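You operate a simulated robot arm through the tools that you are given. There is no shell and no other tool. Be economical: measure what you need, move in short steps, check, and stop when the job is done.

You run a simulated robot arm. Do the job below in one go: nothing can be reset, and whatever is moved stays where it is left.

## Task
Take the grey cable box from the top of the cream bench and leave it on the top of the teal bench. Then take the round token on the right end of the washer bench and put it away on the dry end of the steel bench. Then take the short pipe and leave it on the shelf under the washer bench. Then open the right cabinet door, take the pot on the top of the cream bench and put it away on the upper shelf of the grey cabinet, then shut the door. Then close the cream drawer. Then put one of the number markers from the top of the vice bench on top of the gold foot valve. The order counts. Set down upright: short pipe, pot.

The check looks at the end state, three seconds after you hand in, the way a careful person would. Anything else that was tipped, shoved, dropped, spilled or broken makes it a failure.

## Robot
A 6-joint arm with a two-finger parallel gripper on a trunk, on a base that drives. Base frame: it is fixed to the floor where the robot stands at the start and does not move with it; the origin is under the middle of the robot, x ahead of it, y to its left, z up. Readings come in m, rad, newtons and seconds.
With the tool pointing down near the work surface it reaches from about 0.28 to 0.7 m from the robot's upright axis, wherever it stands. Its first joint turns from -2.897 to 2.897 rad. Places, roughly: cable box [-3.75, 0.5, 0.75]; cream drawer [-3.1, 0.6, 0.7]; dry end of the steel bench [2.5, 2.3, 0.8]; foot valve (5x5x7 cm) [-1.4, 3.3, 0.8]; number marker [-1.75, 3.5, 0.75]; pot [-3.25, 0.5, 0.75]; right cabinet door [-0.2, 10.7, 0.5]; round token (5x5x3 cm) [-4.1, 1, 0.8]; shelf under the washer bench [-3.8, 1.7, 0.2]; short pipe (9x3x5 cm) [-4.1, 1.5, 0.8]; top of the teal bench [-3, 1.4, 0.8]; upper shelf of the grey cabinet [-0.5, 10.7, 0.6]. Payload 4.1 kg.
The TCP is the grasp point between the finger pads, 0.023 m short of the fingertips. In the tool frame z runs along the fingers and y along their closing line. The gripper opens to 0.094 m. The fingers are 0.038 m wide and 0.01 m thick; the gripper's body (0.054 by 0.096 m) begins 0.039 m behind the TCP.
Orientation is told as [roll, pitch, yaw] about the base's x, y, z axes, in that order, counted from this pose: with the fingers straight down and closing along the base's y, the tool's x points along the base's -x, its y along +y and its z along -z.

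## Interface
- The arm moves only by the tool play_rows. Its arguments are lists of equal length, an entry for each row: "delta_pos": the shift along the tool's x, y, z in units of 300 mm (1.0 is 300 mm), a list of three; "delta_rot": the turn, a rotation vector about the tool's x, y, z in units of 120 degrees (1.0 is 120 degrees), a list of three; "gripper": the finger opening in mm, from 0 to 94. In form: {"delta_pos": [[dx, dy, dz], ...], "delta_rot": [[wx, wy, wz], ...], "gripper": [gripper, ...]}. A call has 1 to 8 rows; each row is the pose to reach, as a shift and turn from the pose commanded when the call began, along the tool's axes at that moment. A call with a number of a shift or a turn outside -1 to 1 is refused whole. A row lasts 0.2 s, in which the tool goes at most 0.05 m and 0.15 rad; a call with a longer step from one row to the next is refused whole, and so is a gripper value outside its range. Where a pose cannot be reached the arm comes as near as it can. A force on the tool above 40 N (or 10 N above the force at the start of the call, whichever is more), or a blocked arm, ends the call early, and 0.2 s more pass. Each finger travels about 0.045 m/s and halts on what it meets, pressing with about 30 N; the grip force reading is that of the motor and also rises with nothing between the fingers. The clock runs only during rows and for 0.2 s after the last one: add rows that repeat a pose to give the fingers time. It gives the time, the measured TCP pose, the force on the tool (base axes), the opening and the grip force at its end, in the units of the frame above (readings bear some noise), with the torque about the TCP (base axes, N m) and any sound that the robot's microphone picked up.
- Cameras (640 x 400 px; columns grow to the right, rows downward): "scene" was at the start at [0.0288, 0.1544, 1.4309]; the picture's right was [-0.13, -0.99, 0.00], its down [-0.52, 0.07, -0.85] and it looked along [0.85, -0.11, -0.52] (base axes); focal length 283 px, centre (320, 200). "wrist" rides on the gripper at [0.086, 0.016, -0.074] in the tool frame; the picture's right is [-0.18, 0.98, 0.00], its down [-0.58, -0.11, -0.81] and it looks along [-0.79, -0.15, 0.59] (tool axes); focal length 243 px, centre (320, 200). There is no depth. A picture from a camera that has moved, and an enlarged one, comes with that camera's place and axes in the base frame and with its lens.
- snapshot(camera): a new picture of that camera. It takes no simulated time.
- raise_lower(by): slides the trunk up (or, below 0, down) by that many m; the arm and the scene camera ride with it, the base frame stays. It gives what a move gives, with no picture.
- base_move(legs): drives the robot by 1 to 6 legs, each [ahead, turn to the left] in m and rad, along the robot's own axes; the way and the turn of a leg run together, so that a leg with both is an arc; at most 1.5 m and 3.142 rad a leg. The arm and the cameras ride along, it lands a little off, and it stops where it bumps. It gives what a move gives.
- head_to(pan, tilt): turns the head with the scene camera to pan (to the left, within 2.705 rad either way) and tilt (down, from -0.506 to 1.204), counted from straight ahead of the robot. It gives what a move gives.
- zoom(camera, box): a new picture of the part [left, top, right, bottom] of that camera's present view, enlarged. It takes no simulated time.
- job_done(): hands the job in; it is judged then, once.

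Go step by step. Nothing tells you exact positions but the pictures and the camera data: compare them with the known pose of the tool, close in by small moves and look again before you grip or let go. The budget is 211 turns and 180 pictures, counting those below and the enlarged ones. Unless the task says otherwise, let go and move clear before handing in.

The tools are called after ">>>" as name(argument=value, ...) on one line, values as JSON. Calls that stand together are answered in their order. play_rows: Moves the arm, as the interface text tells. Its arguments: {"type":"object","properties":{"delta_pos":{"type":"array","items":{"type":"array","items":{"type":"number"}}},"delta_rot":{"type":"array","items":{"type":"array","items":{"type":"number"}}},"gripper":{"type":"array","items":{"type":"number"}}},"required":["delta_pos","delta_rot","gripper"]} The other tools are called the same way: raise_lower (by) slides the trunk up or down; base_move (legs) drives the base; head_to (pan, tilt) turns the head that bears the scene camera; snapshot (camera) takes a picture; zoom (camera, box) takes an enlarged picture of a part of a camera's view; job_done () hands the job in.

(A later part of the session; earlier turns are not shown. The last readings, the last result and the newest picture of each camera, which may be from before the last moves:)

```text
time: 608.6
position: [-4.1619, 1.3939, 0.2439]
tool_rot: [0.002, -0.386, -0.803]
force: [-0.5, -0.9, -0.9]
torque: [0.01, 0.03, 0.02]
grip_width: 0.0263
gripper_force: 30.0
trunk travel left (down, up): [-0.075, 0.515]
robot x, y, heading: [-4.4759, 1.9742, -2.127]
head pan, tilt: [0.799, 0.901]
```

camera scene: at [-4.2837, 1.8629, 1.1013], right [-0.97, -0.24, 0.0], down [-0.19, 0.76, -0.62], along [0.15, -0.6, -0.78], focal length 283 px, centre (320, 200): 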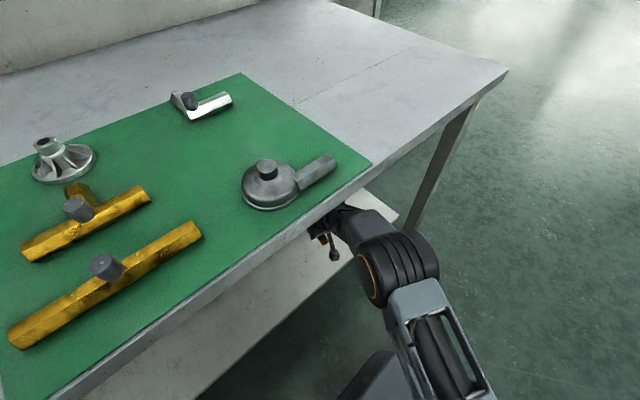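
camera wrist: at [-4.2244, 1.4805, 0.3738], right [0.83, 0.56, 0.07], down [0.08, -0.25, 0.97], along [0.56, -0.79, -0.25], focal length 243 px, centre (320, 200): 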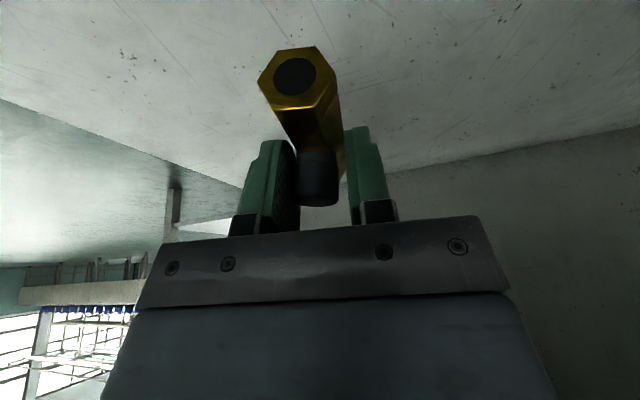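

>>> play_rows(delta_pos=[[0.004, 0, 0.01], [0.008, 0, 0.02], [0.012, 0, 0.03], [0.016, 0, 0.04], [0.02, 0, 0.05], [0.024, 0, 0.06]], delta_rot=[[0, 0, 0], [0, 0, 0], [0, 0, 0], [0, 0, 0], [0, 0, 0], [0, 0, 0]], gripper=[15, 15, 15, 15, 15, 15])

>>> snapshot(camera="wrist")

```text
time: 610.0
position: [-4.1623, 1.3936, 0.2231]
tool_rot: [0.002, -0.386, -0.802]
force: [-0.2, 0.5, -1.5]
torque: [0.03, 0.01, 0.01]
grip_width: 0.0266
gripper_force: 30.0
trunk travel left (down, up): [-0.075, 0.515]
robot x, y, heading: [-4.4771, 1.9718, -2.125]
head pan, tilt: [0.799, 0.901]
```

```text
90 pictures are left
camera wrist: at [-4.2246, 1.4832, 0.2607], right [0.83, 0.56, 0.07], down [0.08, -0.25, 0.97], along [0.56, -0.79, -0.25], focal length 243 px, centre (320, 200)
```

wrist: 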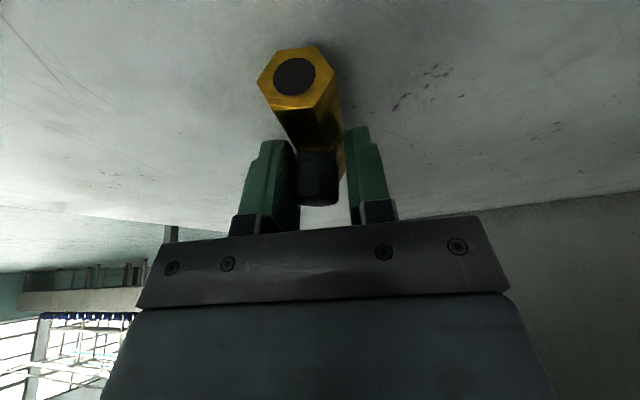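

>>> play_rows(delta_pos=[[0.004, 0, 0.01], [0.008, 0, 0.02], [0.012, 0, 0.03], [0.016, 0, 0.04], [0.02, 0, 0.05], [0.024, 0, 0.06]], delta_rot=[[0, 0, 0], [0, 0, 0], [0, 0, 0], [0, 0, 0], [0, 0, 0], [0, 0, 0]], gripper=[15, 15, 15, 15, 15, 15])

>>> snapshot(camera="wrist")

```text
time: 611.4
position: [-4.1603, 1.3912, 0.2081]
tool_rot: [-0.001, -0.394, -0.803]
force: [0.7, 3.7, 32.0]
torque: [0.04, -0.12, 0.12]
grip_width: 0.0237
gripper_force: 30.8
trunk travel left (down, up): [-0.075, 0.515]
robot x, y, heading: [-4.4751, 1.9764, -2.124]
head pan, tilt: [0.799, 0.901]
```

```text
89 pictures are left
camera wrist: at [-4.2237, 1.4814, 0.2447], right [0.83, 0.56, 0.07], down [0.08, -0.24, 0.97], along [0.56, -0.79, -0.24], focal length 243 px, centre (320, 200)
```

wrist: 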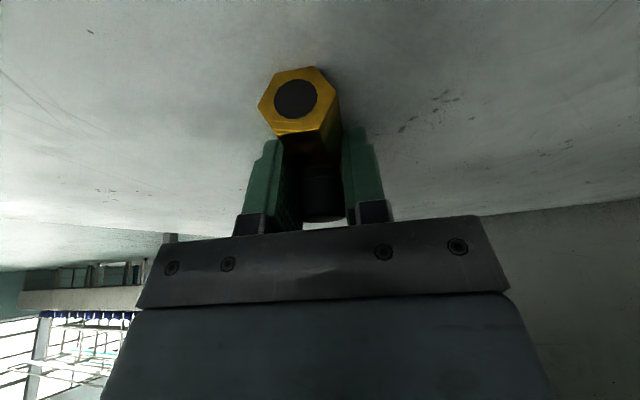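

The pipe rests on the shelf. I ease off, open, and withdraw along the tool axis.

>>> play_rows(delta_pos=[[-0.005, 0, -0.012], [-0.005, 0, -0.012], [-0.005, 0, -0.012], [-0.005, 0, -0.012], [-0.005, 0, -0.012]], delta_rot=[[0, 0, 0], [0, 0, 0], [0, 0, 0], [0, 0, 0], [0, 0, 0]], gripper=[15, 35, 50, 60, 60])

>>> play_rows(delta_pos=[[0, 0, -0.08], [0, 0, -0.2], [0, 0, -0.33], [0, 0, -0.46]], delta_rot=[[0, 0, 0], [0, 0, 0], [0, 0, 0], [0, 0, 0]], gripper=[60, 60, 60, 60])

>>> snapshot(camera="wrist")

```text
time: 612.6
position: [-4.1634, 1.3943, 0.2082]
tool_rot: [0.002, -0.384, -0.806]
force: [3.6, 9.4, 12.6]
torque: [0.04, 0.24, -0.3]
grip_width: 0.0558
gripper_force: 0.0
trunk travel left (down, up): [-0.075, 0.515]
robot x, y, heading: [-4.4804, 1.9728, -2.127]
head pan, tilt: [0.799, 0.901]
```

```text
time: 613.6
position: [-4.2, 1.4292, 0.3374]
tool_rot: [0.003, -0.384, -0.803]
force: [-0.7, 0.7, -0.3]
torque: [0.04, -0.01, 0.0]
grip_width: 0.06
gripper_force: 0.0
trunk travel left (down, up): [-0.075, 0.515]
robot x, y, heading: [-4.4755, 1.9742, -2.127]
head pan, tilt: [0.799, 0.901]
```

```text
88 pictures are left
camera wrist: at [-4.2614, 1.5187, 0.3742], right [0.83, 0.56, 0.07], down [0.09, -0.25, 0.97], along [0.56, -0.79, -0.25], focal length 243 px, centre (320, 200)
```

wrist: 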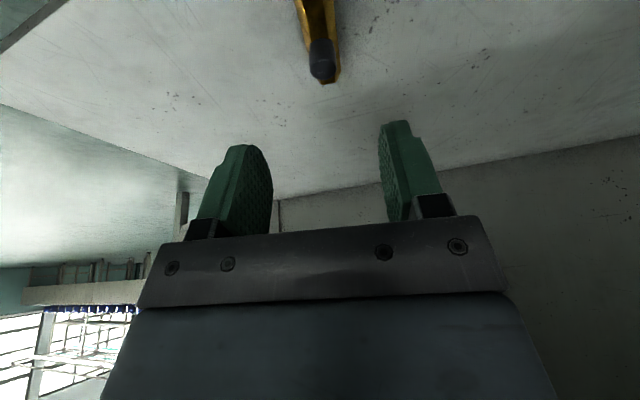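

The pipe stands upright on the shelf. I withdraw the arm, raise the trunk and straighten the tool.

>>> play_rows(delta_pos=[[0.117, -0.082, -0.047], [0.233, -0.165, -0.095], [0.35, -0.247, -0.142], [0.466, -0.33, -0.19], [0.583, -0.412, -0.237]], delta_rot=[[0, 0, 0], [0, 0, 0], [0, 0, 0], [0, 0, 0], [0, 0, 0]], gripper=[60, 60, 60, 60, 60])

>>> play_rows(delta_pos=[[0.117, -0.082, -0.047], [0.233, -0.165, -0.095], [0.35, -0.247, -0.142], [0.466, -0.33, -0.19], [0.583, -0.412, -0.237]], delta_rot=[[0, 0, 0], [0, 0, 0], [0, 0, 0], [0, 0, 0], [0, 0, 0]], gripper=[60, 60, 60, 60, 60])

>>> raise_lower(by=0.4)

>>> play_rows(delta_pos=[[0, 0, 0], [0, 0, 0], [0, 0, 0]], delta_rot=[[0, 0.061, 0], [0, 0.122, 0], [0, 0.184, 0]], gripper=[60, 60, 60])

>>> play_rows(delta_pos=[[0, 0, -0.1], [0, 0, -0.25], [0, 0, -0.4], [0, 0, -0.55], [0, 0, -0.7], [0, 0, -0.85], [0, 0, -1.0]], delta_rot=[[0, 0, 0.069], [0, 0, 0.139], [0, 0, 0.208], [0, 0, 0.278], [0, 0, 0.347], [0, 0, 0.417], [0, 0, 0.486]], gripper=[94, 94, 94, 94, 94, 94, 94])

>>> base_move(legs=[[0, -1.5], [0.5, 0], [0, -1.6], [1.5, 0]])

>>> head_to(pan=0, tilt=0.4)

>>> snapshot(camera="scene")

```text
time: 614.8
position: [-4.4189, 1.4806, 0.3341]
tool_rot: [0.001, -0.385, -0.805]
force: [1.0, 0.0, -0.2]
torque: [0.0, 0.0, 0.0]
grip_width: 0.06
gripper_force: 0.1
trunk travel left (down, up): [-0.075, 0.515]
robot x, y, heading: [-4.4741, 1.973, -2.127]
head pan, tilt: [0.799, 0.901]
```

```text
time: 616.0
position: [-4.6393, 1.5302, 0.3382]
tool_rot: [0.002, -0.386, -0.804]
force: [-0.6, -0.5, 0.4]
torque: [0.0, -0.01, 0.01]
grip_width: 0.0601
gripper_force: 0.0
trunk travel left (down, up): [-0.075, 0.515]
robot x, y, heading: [-4.475, 1.9719, -2.124]
head pan, tilt: [0.799, 0.901]
```

```text
time: 619.8
position: [-4.6388, 1.5314, 0.7389]
tool_rot: [0.001, -0.386, -0.804]
force: [0.1, 0.6, -0.2]
torque: [0.01, -0.02, -0.02]
grip_width: 0.06
gripper_force: 0.0
trunk travel left (down, up): [-0.475, 0.115]
robot x, y, heading: [-4.4749, 1.969, -2.127]
head pan, tilt: [0.799, 0.901]
```

```text
time: 620.6
position: [-4.639, 1.532, 0.7385]
tool_rot: [0.001, 0.0, -0.8]
force: [0.6, 0.7, 0.6]
torque: [0.0, 0.0, 0.02]
grip_width: 0.0598
gripper_force: 0.0
trunk travel left (down, up): [-0.475, 0.115]
robot x, y, heading: [-4.4734, 1.9754, -2.126]
head pan, tilt: [0.799, 0.901]
```

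```text
time: 622.2
position: [-4.6408, 1.5326, 1.0395]
tool_rot: [0.0, 0.0, -1.823]
force: [-0.5, 0.0, 0.0]
torque: [0.02, -0.01, 0.02]
grip_width: 0.0939
gripper_force: 0.1
trunk travel left (down, up): [-0.475, 0.115]
robot x, y, heading: [-4.4721, 1.9716, -2.124]
head pan, tilt: [0.799, 0.901]
```

```text
time: 639.8
position: [-3.9993, 3.9542, 1.0389]
tool_rot: [-0.001, 0.003, 1.351]
force: [0.6, -0.1, -0.1]
torque: [-0.01, 0.01, -0.01]
grip_width: 0.0939
gripper_force: 0.0
trunk travel left (down, up): [-0.475, 0.115]
robot x, y, heading: [-4.154, 3.5052, 1.046]
head pan, tilt: [0.799, 0.901]
```

```text
time: 640.9
position: [-3.9999, 3.9545, 1.0391]
tool_rot: [-0.001, 0.001, 1.348]
force: [0.0, -0.4, 0.4]
torque: [0.02, -0.03, 0.02]
grip_width: 0.094
gripper_force: 0.1
trunk travel left (down, up): [-0.475, 0.115]
robot x, y, heading: [-4.151, 3.5095, 1.044]
head pan, tilt: [0.0, 0.4]
```

```text
87 pictures are left
camera scene: at [-4.2805, 3.6193, 1.5443], right [0.87, -0.5, 0.0], down [-0.19, -0.34, -0.92], along [0.46, 0.8, -0.39], focal length 283 px, centre (320, 200)
```

scene: 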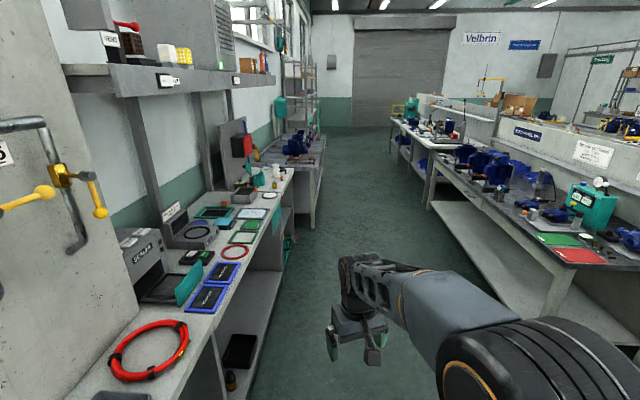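

>>> base_move(legs=[[0, -0.13], [1.5, 0], [1.5, 0], [1.5, 0], [1.5, 0]])

>>> snapshot(camera="scene")

```text
time: 670.4
position: [-0.4577, 8.9196, 1.0393]
tool_rot: [-0.001, 0.0, 1.292]
force: [-0.1, 0.7, 0.4]
torque: [0.0, 0.04, -0.01]
grip_width: 0.094
gripper_force: 0.2
trunk travel left (down, up): [-0.475, 0.115]
robot x, y, heading: [-0.6321, 8.4819, 0.989]
head pan, tilt: [0.0, 0.4]
```

```text
86 pictures are left
camera scene: at [-0.7566, 8.6013, 1.5443], right [0.84, -0.55, 0.0], down [-0.21, -0.33, -0.92], along [0.51, 0.77, -0.39], focal length 283 px, centre (320, 200)
```

scene: 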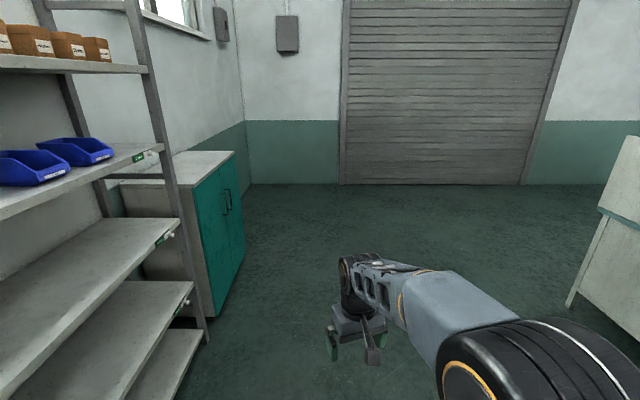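

The grey cabinet (teal doors facing the aisle) has its front from (-0.54, 10.27) to (-0.06, 11.06). I drive in front of it and face it.

>>> base_move(legs=[[0, 0.05], [1.5, 0], [0.45, 0], [0, 1.56]])

>>> head_to(pan=0, tilt=0.6)

>>> snapshot(camera="scene")

```text
time: 684.2
position: [-0.122, 10.267, 1.0384]
tool_rot: [-0.002, 0.002, 2.94]
force: [-1.2, -0.5, -0.4]
torque: [0.0, -0.02, 0.02]
grip_width: 0.0936
gripper_force: 0.0
trunk travel left (down, up): [-0.475, 0.115]
robot x, y, heading: [0.3242, 10.1262, 2.64]
head pan, tilt: [0.0, 0.4]
```

```text
time: 685.0
position: [-0.1207, 10.2681, 1.0388]
tool_rot: [-0.001, 0.003, 2.938]
force: [0.2, -0.2, 1.0]
torque: [0.02, -0.02, 0.02]
grip_width: 0.0939
gripper_force: 0.0
trunk travel left (down, up): [-0.475, 0.115]
robot x, y, heading: [0.3278, 10.1217, 2.639]
head pan, tilt: [0.0, 0.6]
```

```text
85 pictures are left
camera scene: at [0.2211, 9.9912, 1.5262], right [0.49, 0.87, 0.0], down [0.49, -0.27, -0.83], along [-0.72, 0.4, -0.56], focal length 283 px, centre (320, 200)
```

scene: 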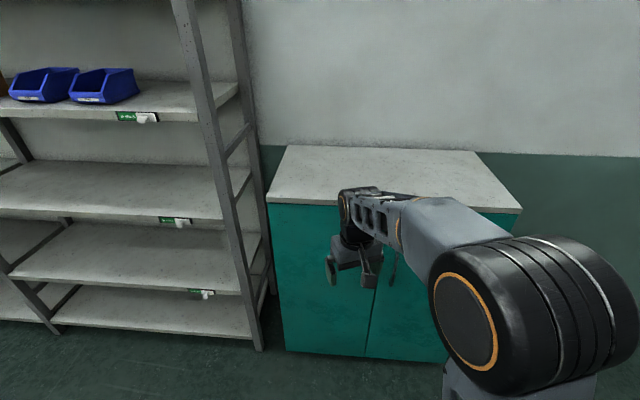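

I need the tool horizontal for the door handle. I lower the trunk, align yaw with the cabinet normal, then pitch the tool forward.

>>> raise_lower(by=-0.25)

>>> play_rows(delta_pos=[[0, 0, 0], [0, 0, 0], [0, 0, 0]], delta_rot=[[0, 0, 0.058], [0, 0, 0.116], [0, 0, 0.173]], gripper=[94, 94, 94])

>>> play_rows(delta_pos=[[0, 0, -0.03], [0, 0, -0.06], [0, 0, -0.09], [0, 0, -0.12], [0, 0, -0.15], [0, 0, -0.15], [0, 0, -0.15]], delta_rot=[[0, -0.068, 0], [0, -0.136, 0], [0, -0.204, 0], [0, -0.272, 0], [0, -0.34, 0], [0, -0.4, 0], [0, -0.46, 0]], gripper=[94, 94, 94, 94, 94, 94, 94])

>>> snapshot(camera="scene")

>>> snapshot(camera="wrist")

```text
time: 687.6
position: [-0.1213, 10.2684, 0.7877]
tool_rot: [0.001, 0.001, 2.94]
force: [-0.1, -0.7, -0.2]
torque: [-0.01, -0.01, 0.02]
grip_width: 0.0941
gripper_force: 0.1
trunk travel left (down, up): [-0.225, 0.365]
robot x, y, heading: [0.3274, 10.1238, 2.637]
head pan, tilt: [0.0, 0.6]
```

```text
time: 688.4
position: [-0.1203, 10.2689, 0.7894]
tool_rot: [0.002, 0.003, 2.577]
force: [-0.1, 0.3, 0.0]
torque: [0.01, -0.01, -0.02]
grip_width: 0.0943
gripper_force: 0.0
trunk travel left (down, up): [-0.225, 0.365]
robot x, y, heading: [0.3255, 10.1262, 2.632]
head pan, tilt: [0.0, 0.6]
```

```text
time: 690.0
position: [-0.1215, 10.2669, 0.8333]
tool_rot: [0.002, -0.963, 2.579]
force: [0.0, -0.1, 0.7]
torque: [0.0, 0.0, 0.01]
grip_width: 0.0941
gripper_force: 0.1
trunk travel left (down, up): [-0.225, 0.365]
robot x, y, heading: [0.3266, 10.1249, 2.637]
head pan, tilt: [0.0, 0.6]
```

```text
84 pictures are left
camera scene: at [0.2211, 9.9912, 1.2761], right [0.49, 0.87, 0.0], down [0.49, -0.27, -0.83], along [-0.72, 0.4, -0.56], focal length 283 px, centre (320, 200)
```

scene: 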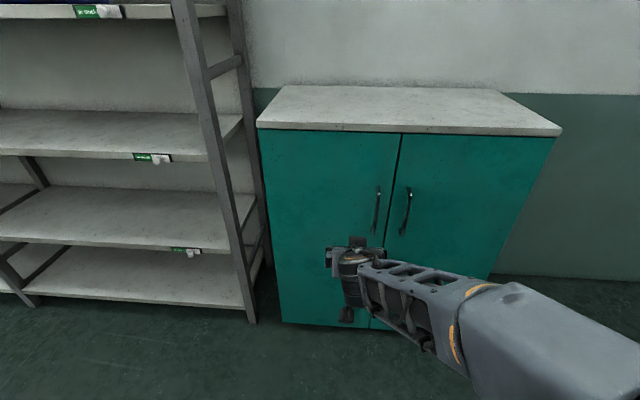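

```text
83 pictures are left
camera wrist: at [-0.036, 10.1945, 0.8062], right [-0.61, -0.77, 0.15], down [0.34, -0.08, 0.94], along [-0.71, 0.63, 0.31], focal length 243 px, centre (320, 200)
```

wrist: 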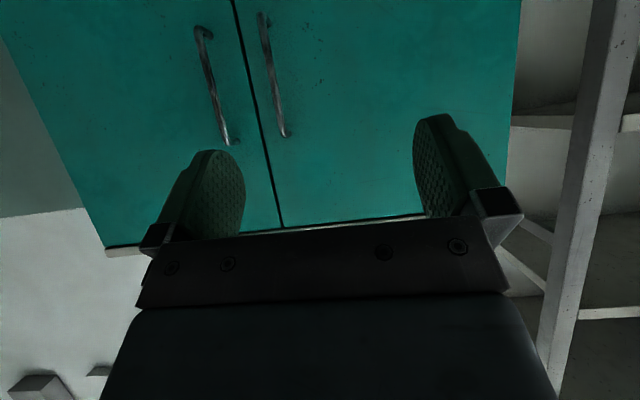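

Right-door handle: vertical bar at (-0.28, 10.592), z 0.64–0.81. I finish pitching the tool horizontal and go to 10 cm before the bar.

>>> play_rows(delta_pos=[[-0.015, -0.09, 0.11], [-0.031, -0.181, 0.219], [-0.046, -0.271, 0.329], [-0.061, -0.362, 0.438], [-0.076, -0.452, 0.548], [-0.092, -0.543, 0.657], [-0.107, -0.633, 0.767]], delta_rot=[[0, -0.041, 0], [0, -0.083, 0], [0, -0.124, 0], [0, -0.166, 0], [0, -0.207, 0], [0, -0.249, 0], [0, -0.29, 0]], gripper=[80, 70, 60, 50, 40, 40, 40])

>>> snapshot(camera="scene")

>>> snapshot(camera="wrist")

```text
time: 691.6
position: [-0.2646, 10.4415, 0.7394]
tool_rot: [0.953, -1.551, 1.528]
force: [0.5, 0.8, 0.7]
torque: [-0.03, -0.01, 0.01]
grip_width: 0.0397
gripper_force: 0.0
out of reach, approached as far as the arm can: row 3, 4, 5, 6, 7
trunk travel left (down, up): [-0.225, 0.365]
robot x, y, heading: [0.3275, 10.1242, 2.631]
head pan, tilt: [0.0, 0.6]
```

```text
82 pictures are left
camera scene: at [0.2213, 9.9911, 1.2761], right [0.49, 0.87, 0.0], down [0.49, -0.27, -0.83], along [-0.72, 0.4, -0.56], focal length 283 px, centre (320, 200)
```

scene: 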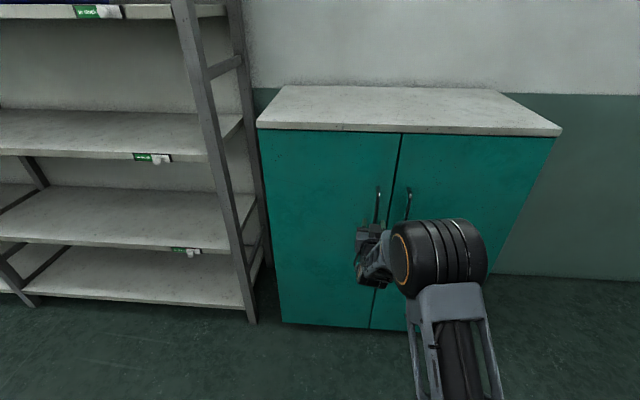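

```text
81 pictures are left
camera wrist: at [-0.2163, 10.3818, 0.6542], right [-0.6, -0.77, 0.2], down [0.7, -0.4, 0.59], along [-0.37, 0.5, 0.78], focal length 243 px, centre (320, 200)
```

wrist: 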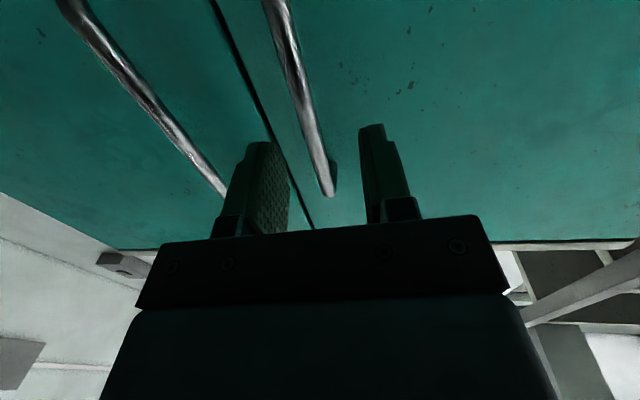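

The fully horizontal tool there is out of reach; since the bar is vertical, a tilt of about 1.1 rad grips just as well. I ease the pitch back.

>>> play_rows(delta_pos=[[0, 0, 0], [0, 0, 0], [0, 0, 0], [0, 0, 0], [0, 0, 0]], delta_rot=[[0, 0.056, 0], [0, 0.112, 0], [0, 0.168, 0], [0, 0.224, 0], [0, 0.224, 0]], gripper=[40, 40, 40, 40, 40])

>>> snapshot(camera="wrist")

```text
time: 692.8
position: [-0.2627, 10.4444, 0.7406]
tool_rot: [0.033, -1.088, 2.45]
force: [-0.6, -0.1, -0.1]
torque: [-0.01, 0.0, 0.03]
grip_width: 0.0399
gripper_force: 0.0
trunk travel left (down, up): [-0.225, 0.365]
robot x, y, heading: [0.3268, 10.1229, 2.638]
head pan, tilt: [0.0, 0.6]
```

```text
80 pictures are left
camera wrist: at [-0.1866, 10.3663, 0.6979], right [-0.67, -0.72, 0.18], down [0.43, -0.18, 0.89], along [-0.61, 0.67, 0.42], focal length 243 px, centre (320, 200)
```

wrist: 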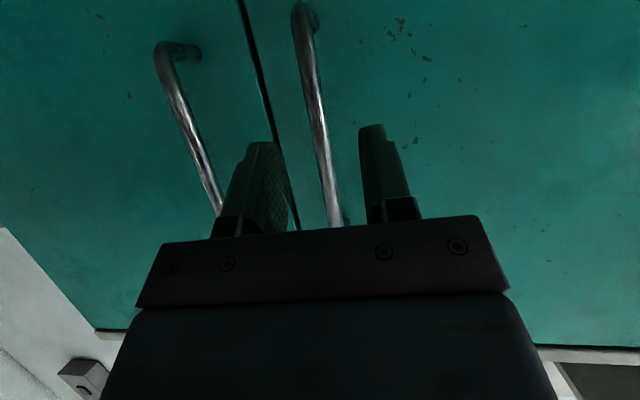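

>>> play_rows(delta_pos=[[-0.012, -0.123, 0.05], [-0.024, -0.246, 0.1], [-0.037, -0.368, 0.16]], delta_rot=[[0, 0, 0], [0, 0, 0], [0, 0, 0]], gripper=[40, 40, 40])

>>> snapshot(camera="wrist")

>>> snapshot(camera="scene")

```text
time: 693.6
position: [-0.2553, 10.5145, 0.7215]
tool_rot: [0.017, -1.083, 2.45]
force: [-0.5, -0.7, 0.3]
torque: [-0.03, 0.02, 0.02]
grip_width: 0.04
gripper_force: 0.1
out of reach, approached as far as the arm can: row 2, 3
trunk travel left (down, up): [-0.225, 0.365]
robot x, y, heading: [0.3277, 10.1246, 2.631]
head pan, tilt: [0.0, 0.6]
```

```text
79 pictures are left
camera wrist: at [-0.1819, 10.4353, 0.6815], right [-0.68, -0.71, 0.17], down [0.42, -0.18, 0.89], along [-0.6, 0.68, 0.42], focal length 243 px, centre (320, 200)
```

wrist: 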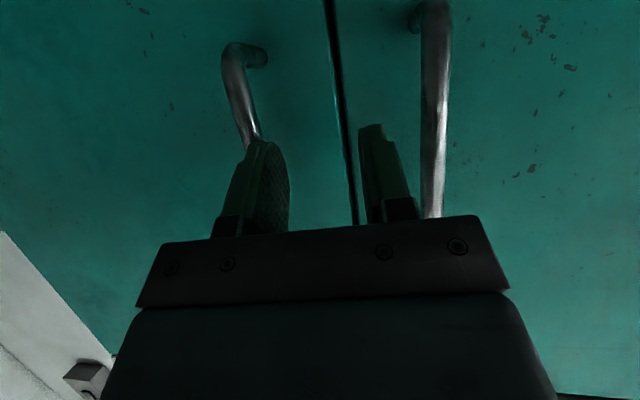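

```text
78 pictures are left
camera scene: at [0.2211, 9.9909, 1.2761], right [0.49, 0.87, 0.0], down [0.49, -0.27, -0.83], along [-0.72, 0.4, -0.56], focal length 283 px, centre (320, 200)
```

scene: 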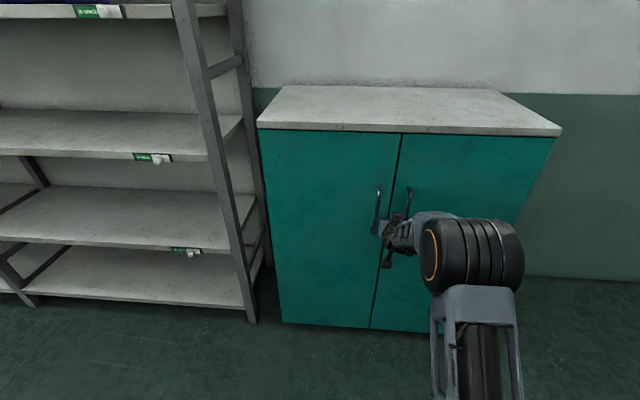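

The reach limit is about 0.7 m, so I must stand nearer. I retract the hand, then turn a little right and drive closer.

>>> play_rows(delta_pos=[[0.065, -0.018, -0.125], [0.13, -0.035, -0.249], [0.195, -0.053, -0.374], [0.26, -0.07, -0.498]], delta_rot=[[0, 0, 0], [0, 0, 0], [0, 0, 0], [0, 0, 0]], gripper=[40, 40, 40, 40])

>>> base_move(legs=[[0, -0.15], [0.16, 0]])

>>> snapshot(camera="wrist")

>>> snapshot(camera="scene")

```text
time: 694.6
position: [-0.1275, 10.3984, 0.7239]
tool_rot: [0.038, -1.087, 2.43]
force: [-0.3, 0.4, -0.2]
torque: [0.05, -0.01, 0.01]
grip_width: 0.04
gripper_force: 0.0
out of reach, approached as far as the arm can: row 1, 2, 3, 4
trunk travel left (down, up): [-0.225, 0.365]
robot x, y, heading: [0.3292, 10.125, 2.634]
head pan, tilt: [0.0, 0.6]
```

```text
time: 696.6
position: [-0.206, 10.5601, 0.7245]
tool_rot: [0.039, -1.087, 2.282]
force: [8.8, -2.9, -4.8]
torque: [0.01, -0.14, 0.06]
grip_width: 0.0379
gripper_force: 0.0
trunk travel left (down, up): [-0.225, 0.365]
robot x, y, heading: [0.2035, 10.2192, 2.479]
head pan, tilt: [0.0, 0.6]
```

```text
77 pictures are left
camera wrist: at [-0.1459, 10.4705, 0.6833], right [-0.78, -0.6, 0.18], down [0.39, -0.24, 0.89], along [-0.49, 0.76, 0.42], focal length 243 px, centre (320, 200)
```

wrist: 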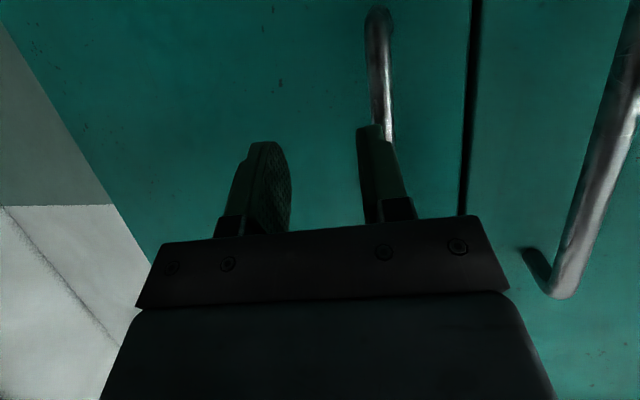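

```text
76 pictures are left
camera scene: at [0.0777, 10.1053, 1.2761], right [0.61, 0.79, 0.0], down [0.45, -0.34, -0.83], along [-0.65, 0.5, -0.56], focal length 283 px, centre (320, 200)
```

scene: 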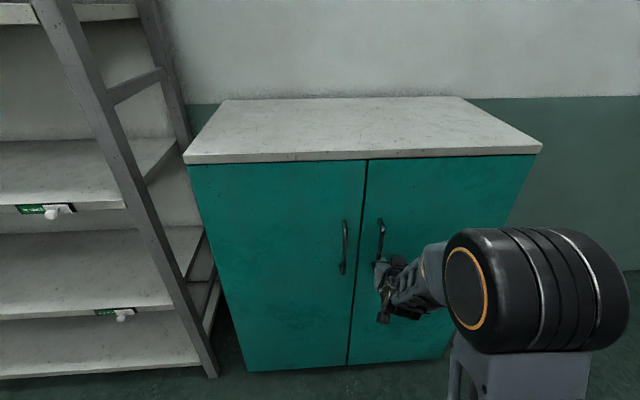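

The bar actually stands at about (-0.253, 10.56), and one finger just touches it. I back off 4 cm, shift left 3.6 cm, and look.

>>> play_rows(delta_pos=[[0.031, 0, -0.059], [0.062, 0, -0.118], [0.062, 0.06, -0.118], [0.062, 0.12, -0.118]], delta_rot=[[0, 0, 0], [0, 0, 0], [0, 0, 0], [0, 0, 0]], gripper=[40, 40, 40, 40])

>>> snapshot(camera="wrist")

```text
time: 697.6
position: [-0.2039, 10.5065, 0.7256]
tool_rot: [0.04, -1.085, 2.281]
force: [0.5, 0.2, 0.6]
torque: [0.02, -0.01, 0.03]
grip_width: 0.04
gripper_force: 0.0
trunk travel left (down, up): [-0.225, 0.365]
robot x, y, heading: [0.2015, 10.2217, 2.491]
head pan, tilt: [0.0, 0.6]
```

```text
75 pictures are left
camera wrist: at [-0.1447, 10.4165, 0.6843], right [-0.78, -0.6, 0.18], down [0.39, -0.24, 0.89], along [-0.49, 0.76, 0.42], focal length 243 px, centre (320, 200)
```

wrist: 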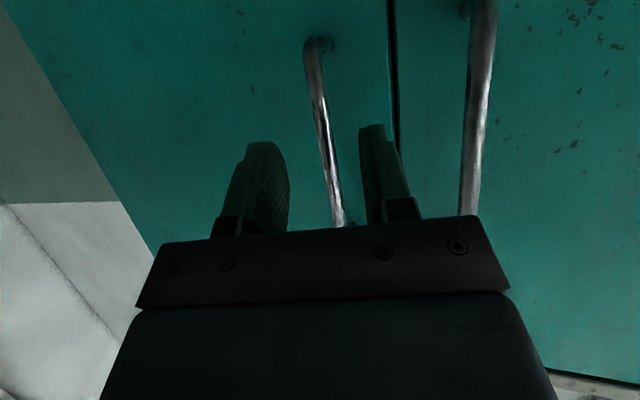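

>>> play_rows(delta_pos=[[-0.036, 0, 0.069], [-0.073, 0, 0.138], [-0.105, 0, 0.2]], delta_rot=[[0, 0, 0], [0, 0, 0], [0, 0, 0]], gripper=[40, 40, 40])

>>> snapshot(camera="wrist")

```text
time: 698.4
position: [-0.2517, 10.5557, 0.7238]
tool_rot: [0.038, -1.085, 2.28]
force: [-0.1, 0.6, -0.3]
torque: [0.02, 0.01, 0.03]
grip_width: 0.0399
gripper_force: 0.0
trunk travel left (down, up): [-0.225, 0.365]
robot x, y, heading: [0.205, 10.2186, 2.485]
head pan, tilt: [0.0, 0.6]
```

```text
74 pictures are left
camera wrist: at [-0.192, 10.4659, 0.6825], right [-0.78, -0.6, 0.18], down [0.39, -0.24, 0.89], along [-0.49, 0.76, 0.42], focal length 243 px, centre (320, 200)
```

wrist: 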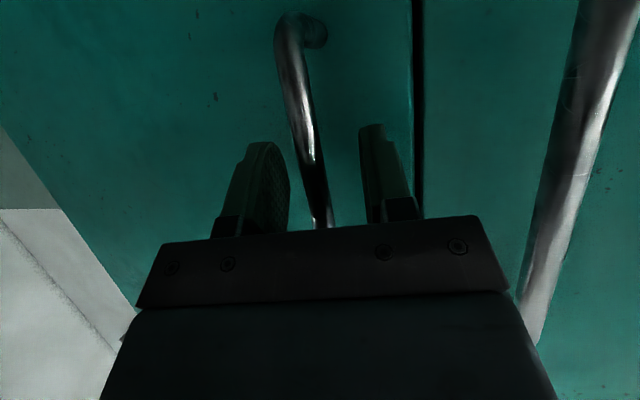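

Bar is between the fingers. I close on it.

>>> play_rows(delta_pos=[[0, 0, 0], [0, 0, 0], [0, 0, 0], [0, 0, 0], [0, 0, 0]], delta_rot=[[0, 0, 0], [0, 0, 0], [0, 0, 0], [0, 0, 0], [0, 0, 0]], gripper=[25, 10, 0, 0, 0])

```text
time: 699.6
position: [-0.2512, 10.5568, 0.7238]
tool_rot: [0.04, -1.086, 2.278]
force: [16.3, 20.9, 0.1]
torque: [1.36, -1.52, -0.03]
grip_width: 0.0125
gripper_force: 44.7
trunk travel left (down, up): [-0.225, 0.365]
robot x, y, heading: [0.1967, 10.2222, 2.483]
head pan, tilt: [0.0, 0.6]
```

The bar is gripped. I pull along the door's arc (hinge near (-0.11, 10.93)), first a short way to test.

>>> play_rows(delta_pos=[[0.026, -0.033, -0.05], [0.053, -0.068, -0.1], [0.077, -0.107, -0.148], [0.102, -0.148, -0.193]], delta_rot=[[0, 0, 0], [0, 0, 0], [0, 0, 0], [0, 0, 0]], gripper=[0, 0, 0, 0])

>>> snapshot(camera="scene")

```text
time: 700.5
position: [-0.1996, 10.5345, 0.7234]
tool_rot: [0.019, -1.08, 2.325]
force: [-6.2, -15.2, 4.1]
torque: [0.98, -1.62, 0.18]
grip_width: 0.0121
gripper_force: 45.7
trunk travel left (down, up): [-0.225, 0.365]
robot x, y, heading: [0.2039, 10.2177, 2.496]
head pan, tilt: [0.0, 0.6]
stopped in row 4: the force on the tool passed its limit at 47 N (the readings are from after the stop); the commanded pose is now the measured one
```

```text
73 pictures are left
camera scene: at [0.0784, 10.102, 1.2761], right [0.6, 0.8, 0.0], down [0.45, -0.34, -0.83], along [-0.66, 0.5, -0.56], focal length 283 px, centre (320, 200)
```

scene: 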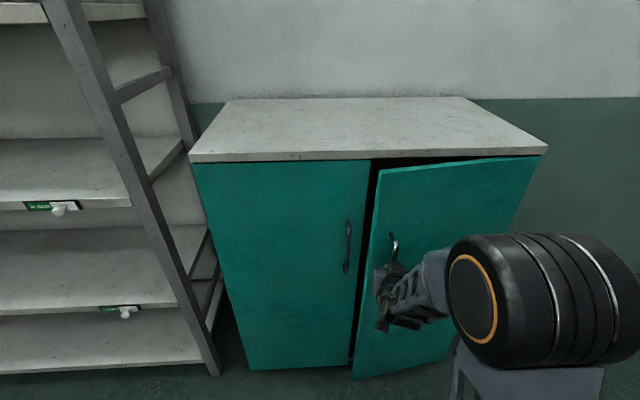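

The door opens. I continue along a slightly corrected arc.

>>> play_rows(delta_pos=[[0.028, -0.027, -0.054], [0.057, -0.055, -0.108], [0.085, -0.088, -0.159], [0.112, -0.121, -0.209]], delta_rot=[[-0.02, 0, -0.01], [-0.04, 0, -0.02], [-0.06, 0, -0.03], [-0.08, 0, -0.04]], gripper=[0, 0, 0, 0])

```text
time: 700.9
position: [-0.1847, 10.5289, 0.724]
tool_rot: [0.02, -1.075, 2.318]
force: [3.4, 14.9, -10.2]
torque: [1.53, -1.13, -0.09]
grip_width: 0.0124
gripper_force: 44.5
out of reach, approached as far as the arm can: row 1, 2
trunk travel left (down, up): [-0.225, 0.365]
robot x, y, heading: [0.1983, 10.2198, 2.486]
head pan, tilt: [0.0, 0.6]
stopped in row 2: the force on the tool passed its limit at 65 N (the readings are from after the stop); the commanded pose is now the measured one
```

The arm can't pull nearer to me. The door is ajar about 0.18 rad; I release the handle, back off, and will push the door open from its inner edge with the tool vertical.

>>> play_rows(delta_pos=[[0, 0, 0], [0, 0, 0], [0, 0, 0]], delta_rot=[[0, 0, 0], [0, 0, 0], [0, 0, 0]], gripper=[20, 40, 44])

>>> base_move(legs=[[-0.3, 0]])

>>> snapshot(camera="scene")

```text
time: 701.7
position: [-0.1858, 10.5281, 0.726]
tool_rot: [0.023, -1.078, 2.316]
force: [0.1, -0.3, -0.4]
torque: [-0.02, 0.01, 0.0]
grip_width: 0.044
gripper_force: 0.1
trunk travel left (down, up): [-0.225, 0.365]
robot x, y, heading: [0.205, 10.223, 2.486]
head pan, tilt: [0.0, 0.6]
```

```text
time: 703.7
position: [0.0576, 10.3419, 0.7254]
tool_rot: [0.024, -1.076, 2.319]
force: [-0.6, -0.3, 0.2]
torque: [0.0, 0.04, 0.01]
grip_width: 0.044
gripper_force: 0.0
trunk travel left (down, up): [-0.225, 0.365]
robot x, y, heading: [0.4442, 10.033, 2.49]
head pan, tilt: [0.0, 0.6]
```

```text
72 pictures are left
camera scene: at [0.3205, 9.9189, 1.2761], right [0.61, 0.79, 0.0], down [0.45, -0.34, -0.83], along [-0.65, 0.5, -0.56], focal length 283 px, centre (320, 200)
```

scene: 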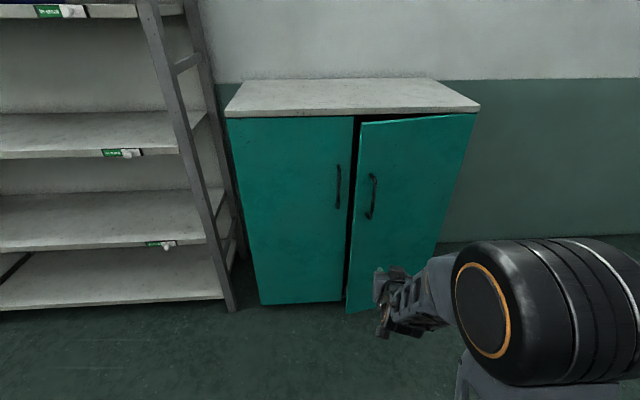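

Door is ajar ~0.18 rad. New plan: grip the door panel by its top edge with a vertical tool and swing it. I raise the trunk, straighten the tool and reposition.

>>> raise_lower(by=0.34)

>>> play_rows(delta_pos=[[0, 0, 0], [0, 0, 0], [0, 0, 0], [0, 0, 0], [0, 0, 0], [0, 0, 0], [0, 0, 0], [0, 0, 0]], delta_rot=[[0, 0.064, 0], [0, 0.129, 0], [0, 0.193, 0], [0, 0.257, 0], [0, 0.322, 0], [0, 0.386, 0], [0, 0.45, 0], [0, 0.514, 0]], gripper=[60, 60, 60, 60, 60, 60, 60, 60])

>>> base_move(legs=[[0, 0.69], [0.3, 0], [0, -1.18]])

>>> head_to(pan=0.1, tilt=0.7)

>>> snapshot(camera="scene")

>>> snapshot(camera="wrist")

```text
time: 707.1
position: [0.057, 10.342, 1.0647]
tool_rot: [0.023, -1.077, 2.317]
force: [-0.3, -0.5, -0.1]
torque: [0.02, 0.02, -0.01]
grip_width: 0.0441
gripper_force: 0.1
trunk travel left (down, up): [-0.565, 0.025]
robot x, y, heading: [0.4442, 10.0345, 2.485]
head pan, tilt: [0.0, 0.6]
```

```text
time: 708.9
position: [0.0578, 10.3418, 1.0651]
tool_rot: [0.013, 0.0, 2.338]
force: [0.5, -1.0, -0.3]
torque: [0.02, 0.02, 0.0]
grip_width: 0.0599
gripper_force: 0.1
out of reach, approached as far as the arm can: row 4
trunk travel left (down, up): [-0.565, 0.025]
robot x, y, heading: [0.4448, 10.0357, 2.488]
head pan, tilt: [0.0, 0.6]
```

```text
time: 715.8
position: [-0.0609, 10.475, 1.0634]
tool_rot: [0.011, -0.002, 1.85]
force: [0.3, -0.3, 0.6]
torque: [-0.01, 0.01, 0.0]
grip_width: 0.0602
gripper_force: 0.0
trunk travel left (down, up): [-0.565, 0.025]
robot x, y, heading: [0.1332, 10.0237, 2.002]
head pan, tilt: [0.0, 0.6]
```

```text
time: 716.4
position: [-0.0618, 10.4757, 1.0658]
tool_rot: [0.01, -0.001, 1.85]
force: [1.2, 1.0, -0.2]
torque: [-0.01, -0.02, -0.06]
grip_width: 0.06
gripper_force: 0.1
trunk travel left (down, up): [-0.565, 0.025]
robot x, y, heading: [0.1371, 10.0203, 2.0]
head pan, tilt: [0.099, 0.7]
```

```text
71 pictures are left
camera scene: at [-0.0339, 9.9709, 1.6075], right [0.86, 0.5, 0.0], down [0.33, -0.56, -0.77], along [-0.39, 0.66, -0.64], focal length 283 px, centre (320, 200)
```

scene: 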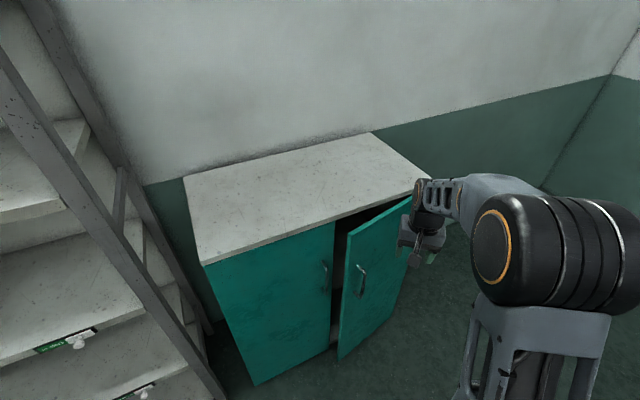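

```text
70 pictures are left
camera wrist: at [-0.0514, 10.3884, 1.1398], right [-1.0, -0.09, 0.01], down [-0.05, 0.59, 0.81], along [-0.08, 0.8, -0.59], focal length 243 px, centre (320, 200)
```

wrist: 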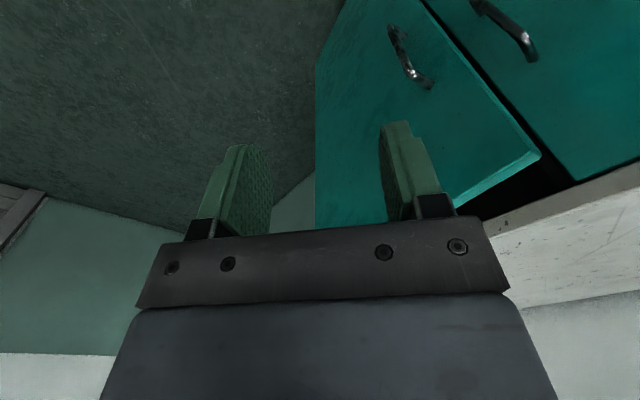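

The door's free top corner is at about (-0.27, 10.53, 0.97). I bring the tool over the panel near that edge, turned so the fingers straddle it.

>>> play_rows(delta_pos=[[-0.094, 0.109, 0], [-0.188, 0.218, 0], [-0.281, 0.327, 0], [-0.375, 0.436, 0], [-0.469, 0.545, 0]], delta_rot=[[0, 0, 0.064], [0, 0, 0.128], [0, 0, 0.192], [0, 0, 0.256], [0, 0, 0.32]], gripper=[60, 60, 60, 60, 60])

>>> snapshot(camera="wrist")

>>> snapshot(camera="scene")

```text
time: 717.6
position: [-0.2578, 10.5682, 1.0651]
tool_rot: [0.007, 0.008, 1.176]
force: [-0.7, 0.2, 0.1]
torque: [0.01, 0.01, 0.01]
grip_width: 0.0599
gripper_force: 0.0
trunk travel left (down, up): [-0.565, 0.025]
robot x, y, heading: [0.1384, 10.0215, 2.003]
head pan, tilt: [0.099, 0.7]
```

```text
69 pictures are left
camera wrist: at [-0.3039, 10.4949, 1.1406], right [-0.84, 0.55, 0.01], down [0.33, 0.5, 0.8], along [0.43, 0.67, -0.6], focal length 243 px, centre (320, 200)
```

wrist: 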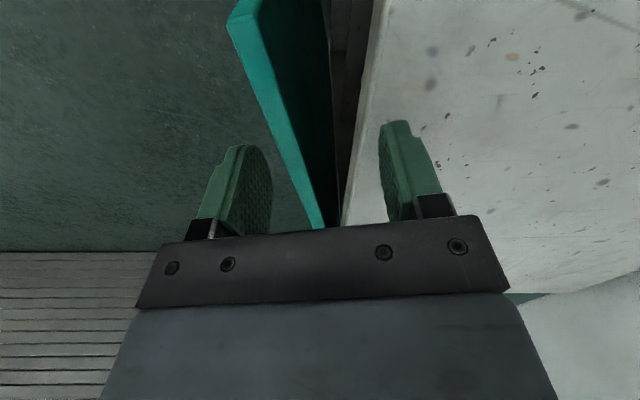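

```text
68 pictures are left
camera scene: at [-0.0347, 9.9713, 1.6074], right [0.86, 0.51, 0.0], down [0.33, -0.56, -0.76], along [-0.39, 0.66, -0.64], focal length 283 px, centre (320, 200)
```

scene: 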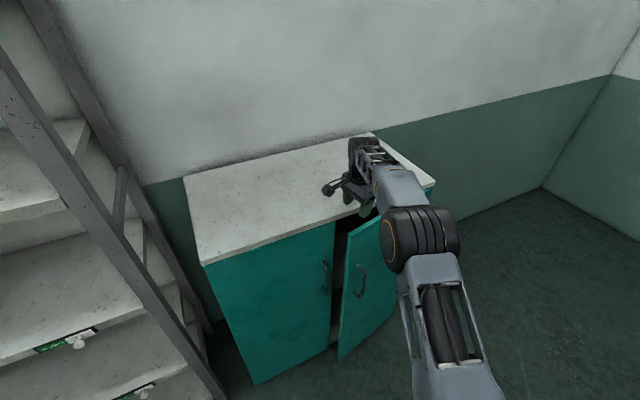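

>>> play_rows(delta_pos=[[0.02, -0.092, 0], [0.02, -0.092, 0.08], [0.02, -0.092, 0.17], [0.02, -0.092, 0.267]], delta_rot=[[0, 0, 0], [0, 0, 0], [0, 0, 0], [0, 0, 0]], gripper=[60, 60, 60, 60])

>>> snapshot(camera="wrist")

```text
time: 718.6
position: [-0.2362, 10.5477, 0.9844]
tool_rot: [0.011, 0.006, 1.18]
force: [-0.3, 0.1, -0.2]
torque: [-0.01, 0.03, 0.01]
grip_width: 0.06
gripper_force: 0.1
trunk travel left (down, up): [-0.565, 0.025]
robot x, y, heading: [0.1346, 10.0184, 2.003]
head pan, tilt: [0.099, 0.7]
```

```text
67 pictures are left
camera wrist: at [-0.2816, 10.475, 1.0599], right [-0.84, 0.54, 0.01], down [0.33, 0.5, 0.8], along [0.43, 0.68, -0.6], focal length 243 px, centre (320, 200)
```

wrist: 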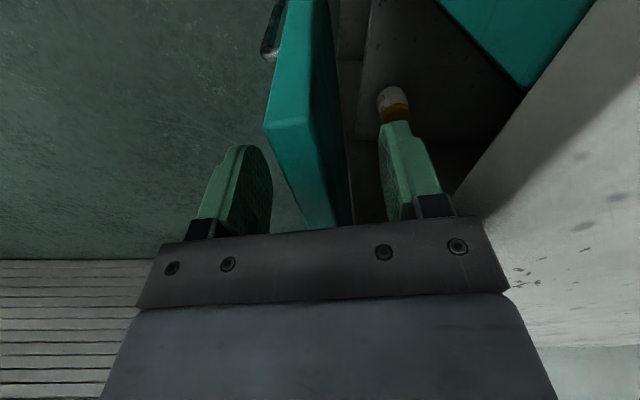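

The fingers straddle the door. I close on the panel.

>>> play_rows(delta_pos=[[0, 0, 0.02], [0, 0, 0.03], [0, 0, 0.03], [0, 0, 0.03], [0, 0, 0.03]], delta_rot=[[0, 0, 0], [0, 0, 0], [0, 0, 0], [0, 0, 0], [0, 0, 0]], gripper=[45, 30, 12, 10, 10])

>>> snapshot(camera="wrist")

```text
time: 719.8
position: [-0.2337, 10.5484, 0.9759]
tool_rot: [0.006, 0.006, 1.177]
force: [3.0, -3.7, 1.2]
torque: [0.21, -1.87, -1.63]
grip_width: 0.0181
gripper_force: 44.8
trunk travel left (down, up): [-0.565, 0.025]
robot x, y, heading: [0.1373, 10.0217, 2.0]
head pan, tilt: [0.099, 0.7]
```

```text
66 pictures are left
camera wrist: at [-0.2809, 10.4754, 1.0522], right [-0.84, 0.55, 0.01], down [0.33, 0.5, 0.8], along [0.43, 0.67, -0.6], focal length 243 px, centre (320, 200)
```

wrist: 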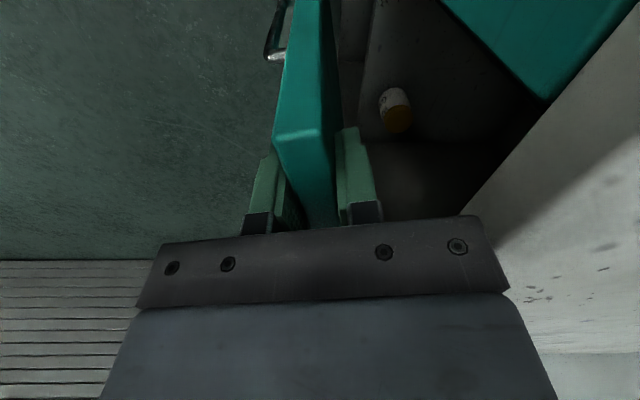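

Gripped (18 mm panel). I swing it along the arc with the yaw following.

>>> play_rows(delta_pos=[[-0.002, -0.079, 0], [-0.009, -0.157, 0], [-0.021, -0.235, 0], [-0.038, -0.312, 0], [-0.059, -0.388, 0], [-0.084, -0.463, 0]], delta_rot=[[0, 0, -0.029], [0, 0, -0.057], [0, 0, -0.086], [0, 0, -0.115], [0, 0, -0.143], [0, 0, -0.172]], gripper=[10, 10, 10, 10, 10, 10])

```text
time: 721.2
position: [-0.096, 10.5175, 0.9764]
tool_rot: [0.009, 0.005, 1.541]
force: [-5.1, -25.5, -11.2]
torque: [-0.04, -1.39, 1.62]
grip_width: 0.0192
gripper_force: 45.1
trunk travel left (down, up): [-0.565, 0.025]
robot x, y, heading: [0.1317, 10.0226, 2.003]
head pan, tilt: [0.099, 0.7]
```

>>> play_rows(delta_pos=[[0.01, -0.081, 0], [0.015, -0.162, 0], [0.003, -0.24, 0], [-0.014, -0.317, 0], [-0.035, -0.393, 0], [-0.06, -0.467, 0]], delta_rot=[[0, 0, -0.029], [0, 0, -0.057], [0, 0, -0.086], [0, 0, -0.115], [0, 0, -0.143], [0, 0, -0.172]], gripper=[10, 10, 10, 10, 10, 10])

>>> snapshot(camera="scene")

```text
time: 722.6
position: [0.04, 10.5395, 0.9765]
tool_rot: [0.008, -0.014, 1.903]
force: [-15.3, 26.8, 23.1]
torque: [0.9, -1.42, 1.74]
grip_width: 0.0209
gripper_force: 45.3
trunk travel left (down, up): [-0.565, 0.025]
robot x, y, heading: [0.1388, 10.0211, 2.0]
head pan, tilt: [0.099, 0.7]
```

```text
65 pictures are left
camera scene: at [-0.0358, 9.9726, 1.6075], right [0.86, 0.51, 0.0], down [0.33, -0.56, -0.76], along [-0.39, 0.66, -0.65], focal length 283 px, centre (320, 200)
```

scene: 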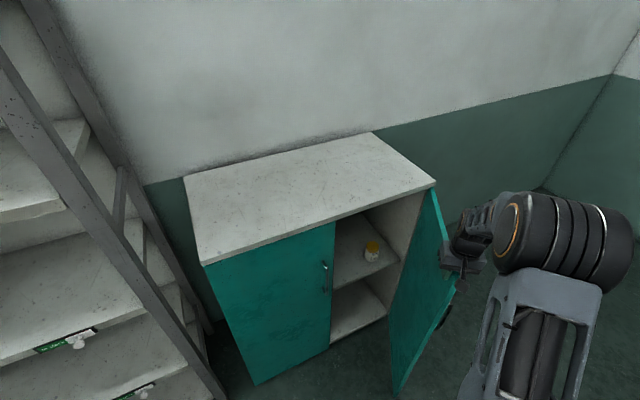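

>>> play_rows(delta_pos=[[-0.025, -0.077, 0], [-0.039, -0.154, 0], [-0.052, -0.23, 0], [-0.066, -0.306, 0], [-0.088, -0.38, 0], [-0.111, -0.453, 0], [-0.142, -0.524, 0], [-0.174, -0.595, 0]], delta_rot=[[0, 0, -0.029], [0, 0, -0.057], [0, 0, -0.086], [0, 0, -0.115], [0, 0, -0.143], [0, 0, -0.172], [0, 0, -0.2], [0, 0, -0.229]], gripper=[10, 10, 10, 10, 10, 10, 10, 10])

>>> snapshot(camera="scene")

```text
time: 724.4
position: [0.1895, 10.6411, 0.9707]
tool_rot: [0.004, -0.006, 2.385]
force: [-29.8, 17.8, 16.6]
torque: [1.34, -0.73, 1.77]
grip_width: 0.0215
gripper_force: 44.8
trunk travel left (down, up): [-0.565, 0.025]
robot x, y, heading: [0.1372, 10.0196, 2.007]
head pan, tilt: [0.099, 0.7]
```

```text
64 pictures are left
camera scene: at [-0.0382, 9.9709, 1.6071], right [0.86, 0.51, 0.0], down [0.33, -0.55, -0.76], along [-0.39, 0.66, -0.65], focal length 283 px, centre (320, 200)
```

scene: 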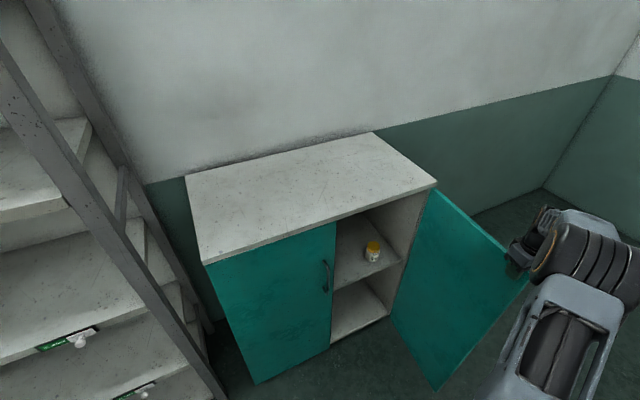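

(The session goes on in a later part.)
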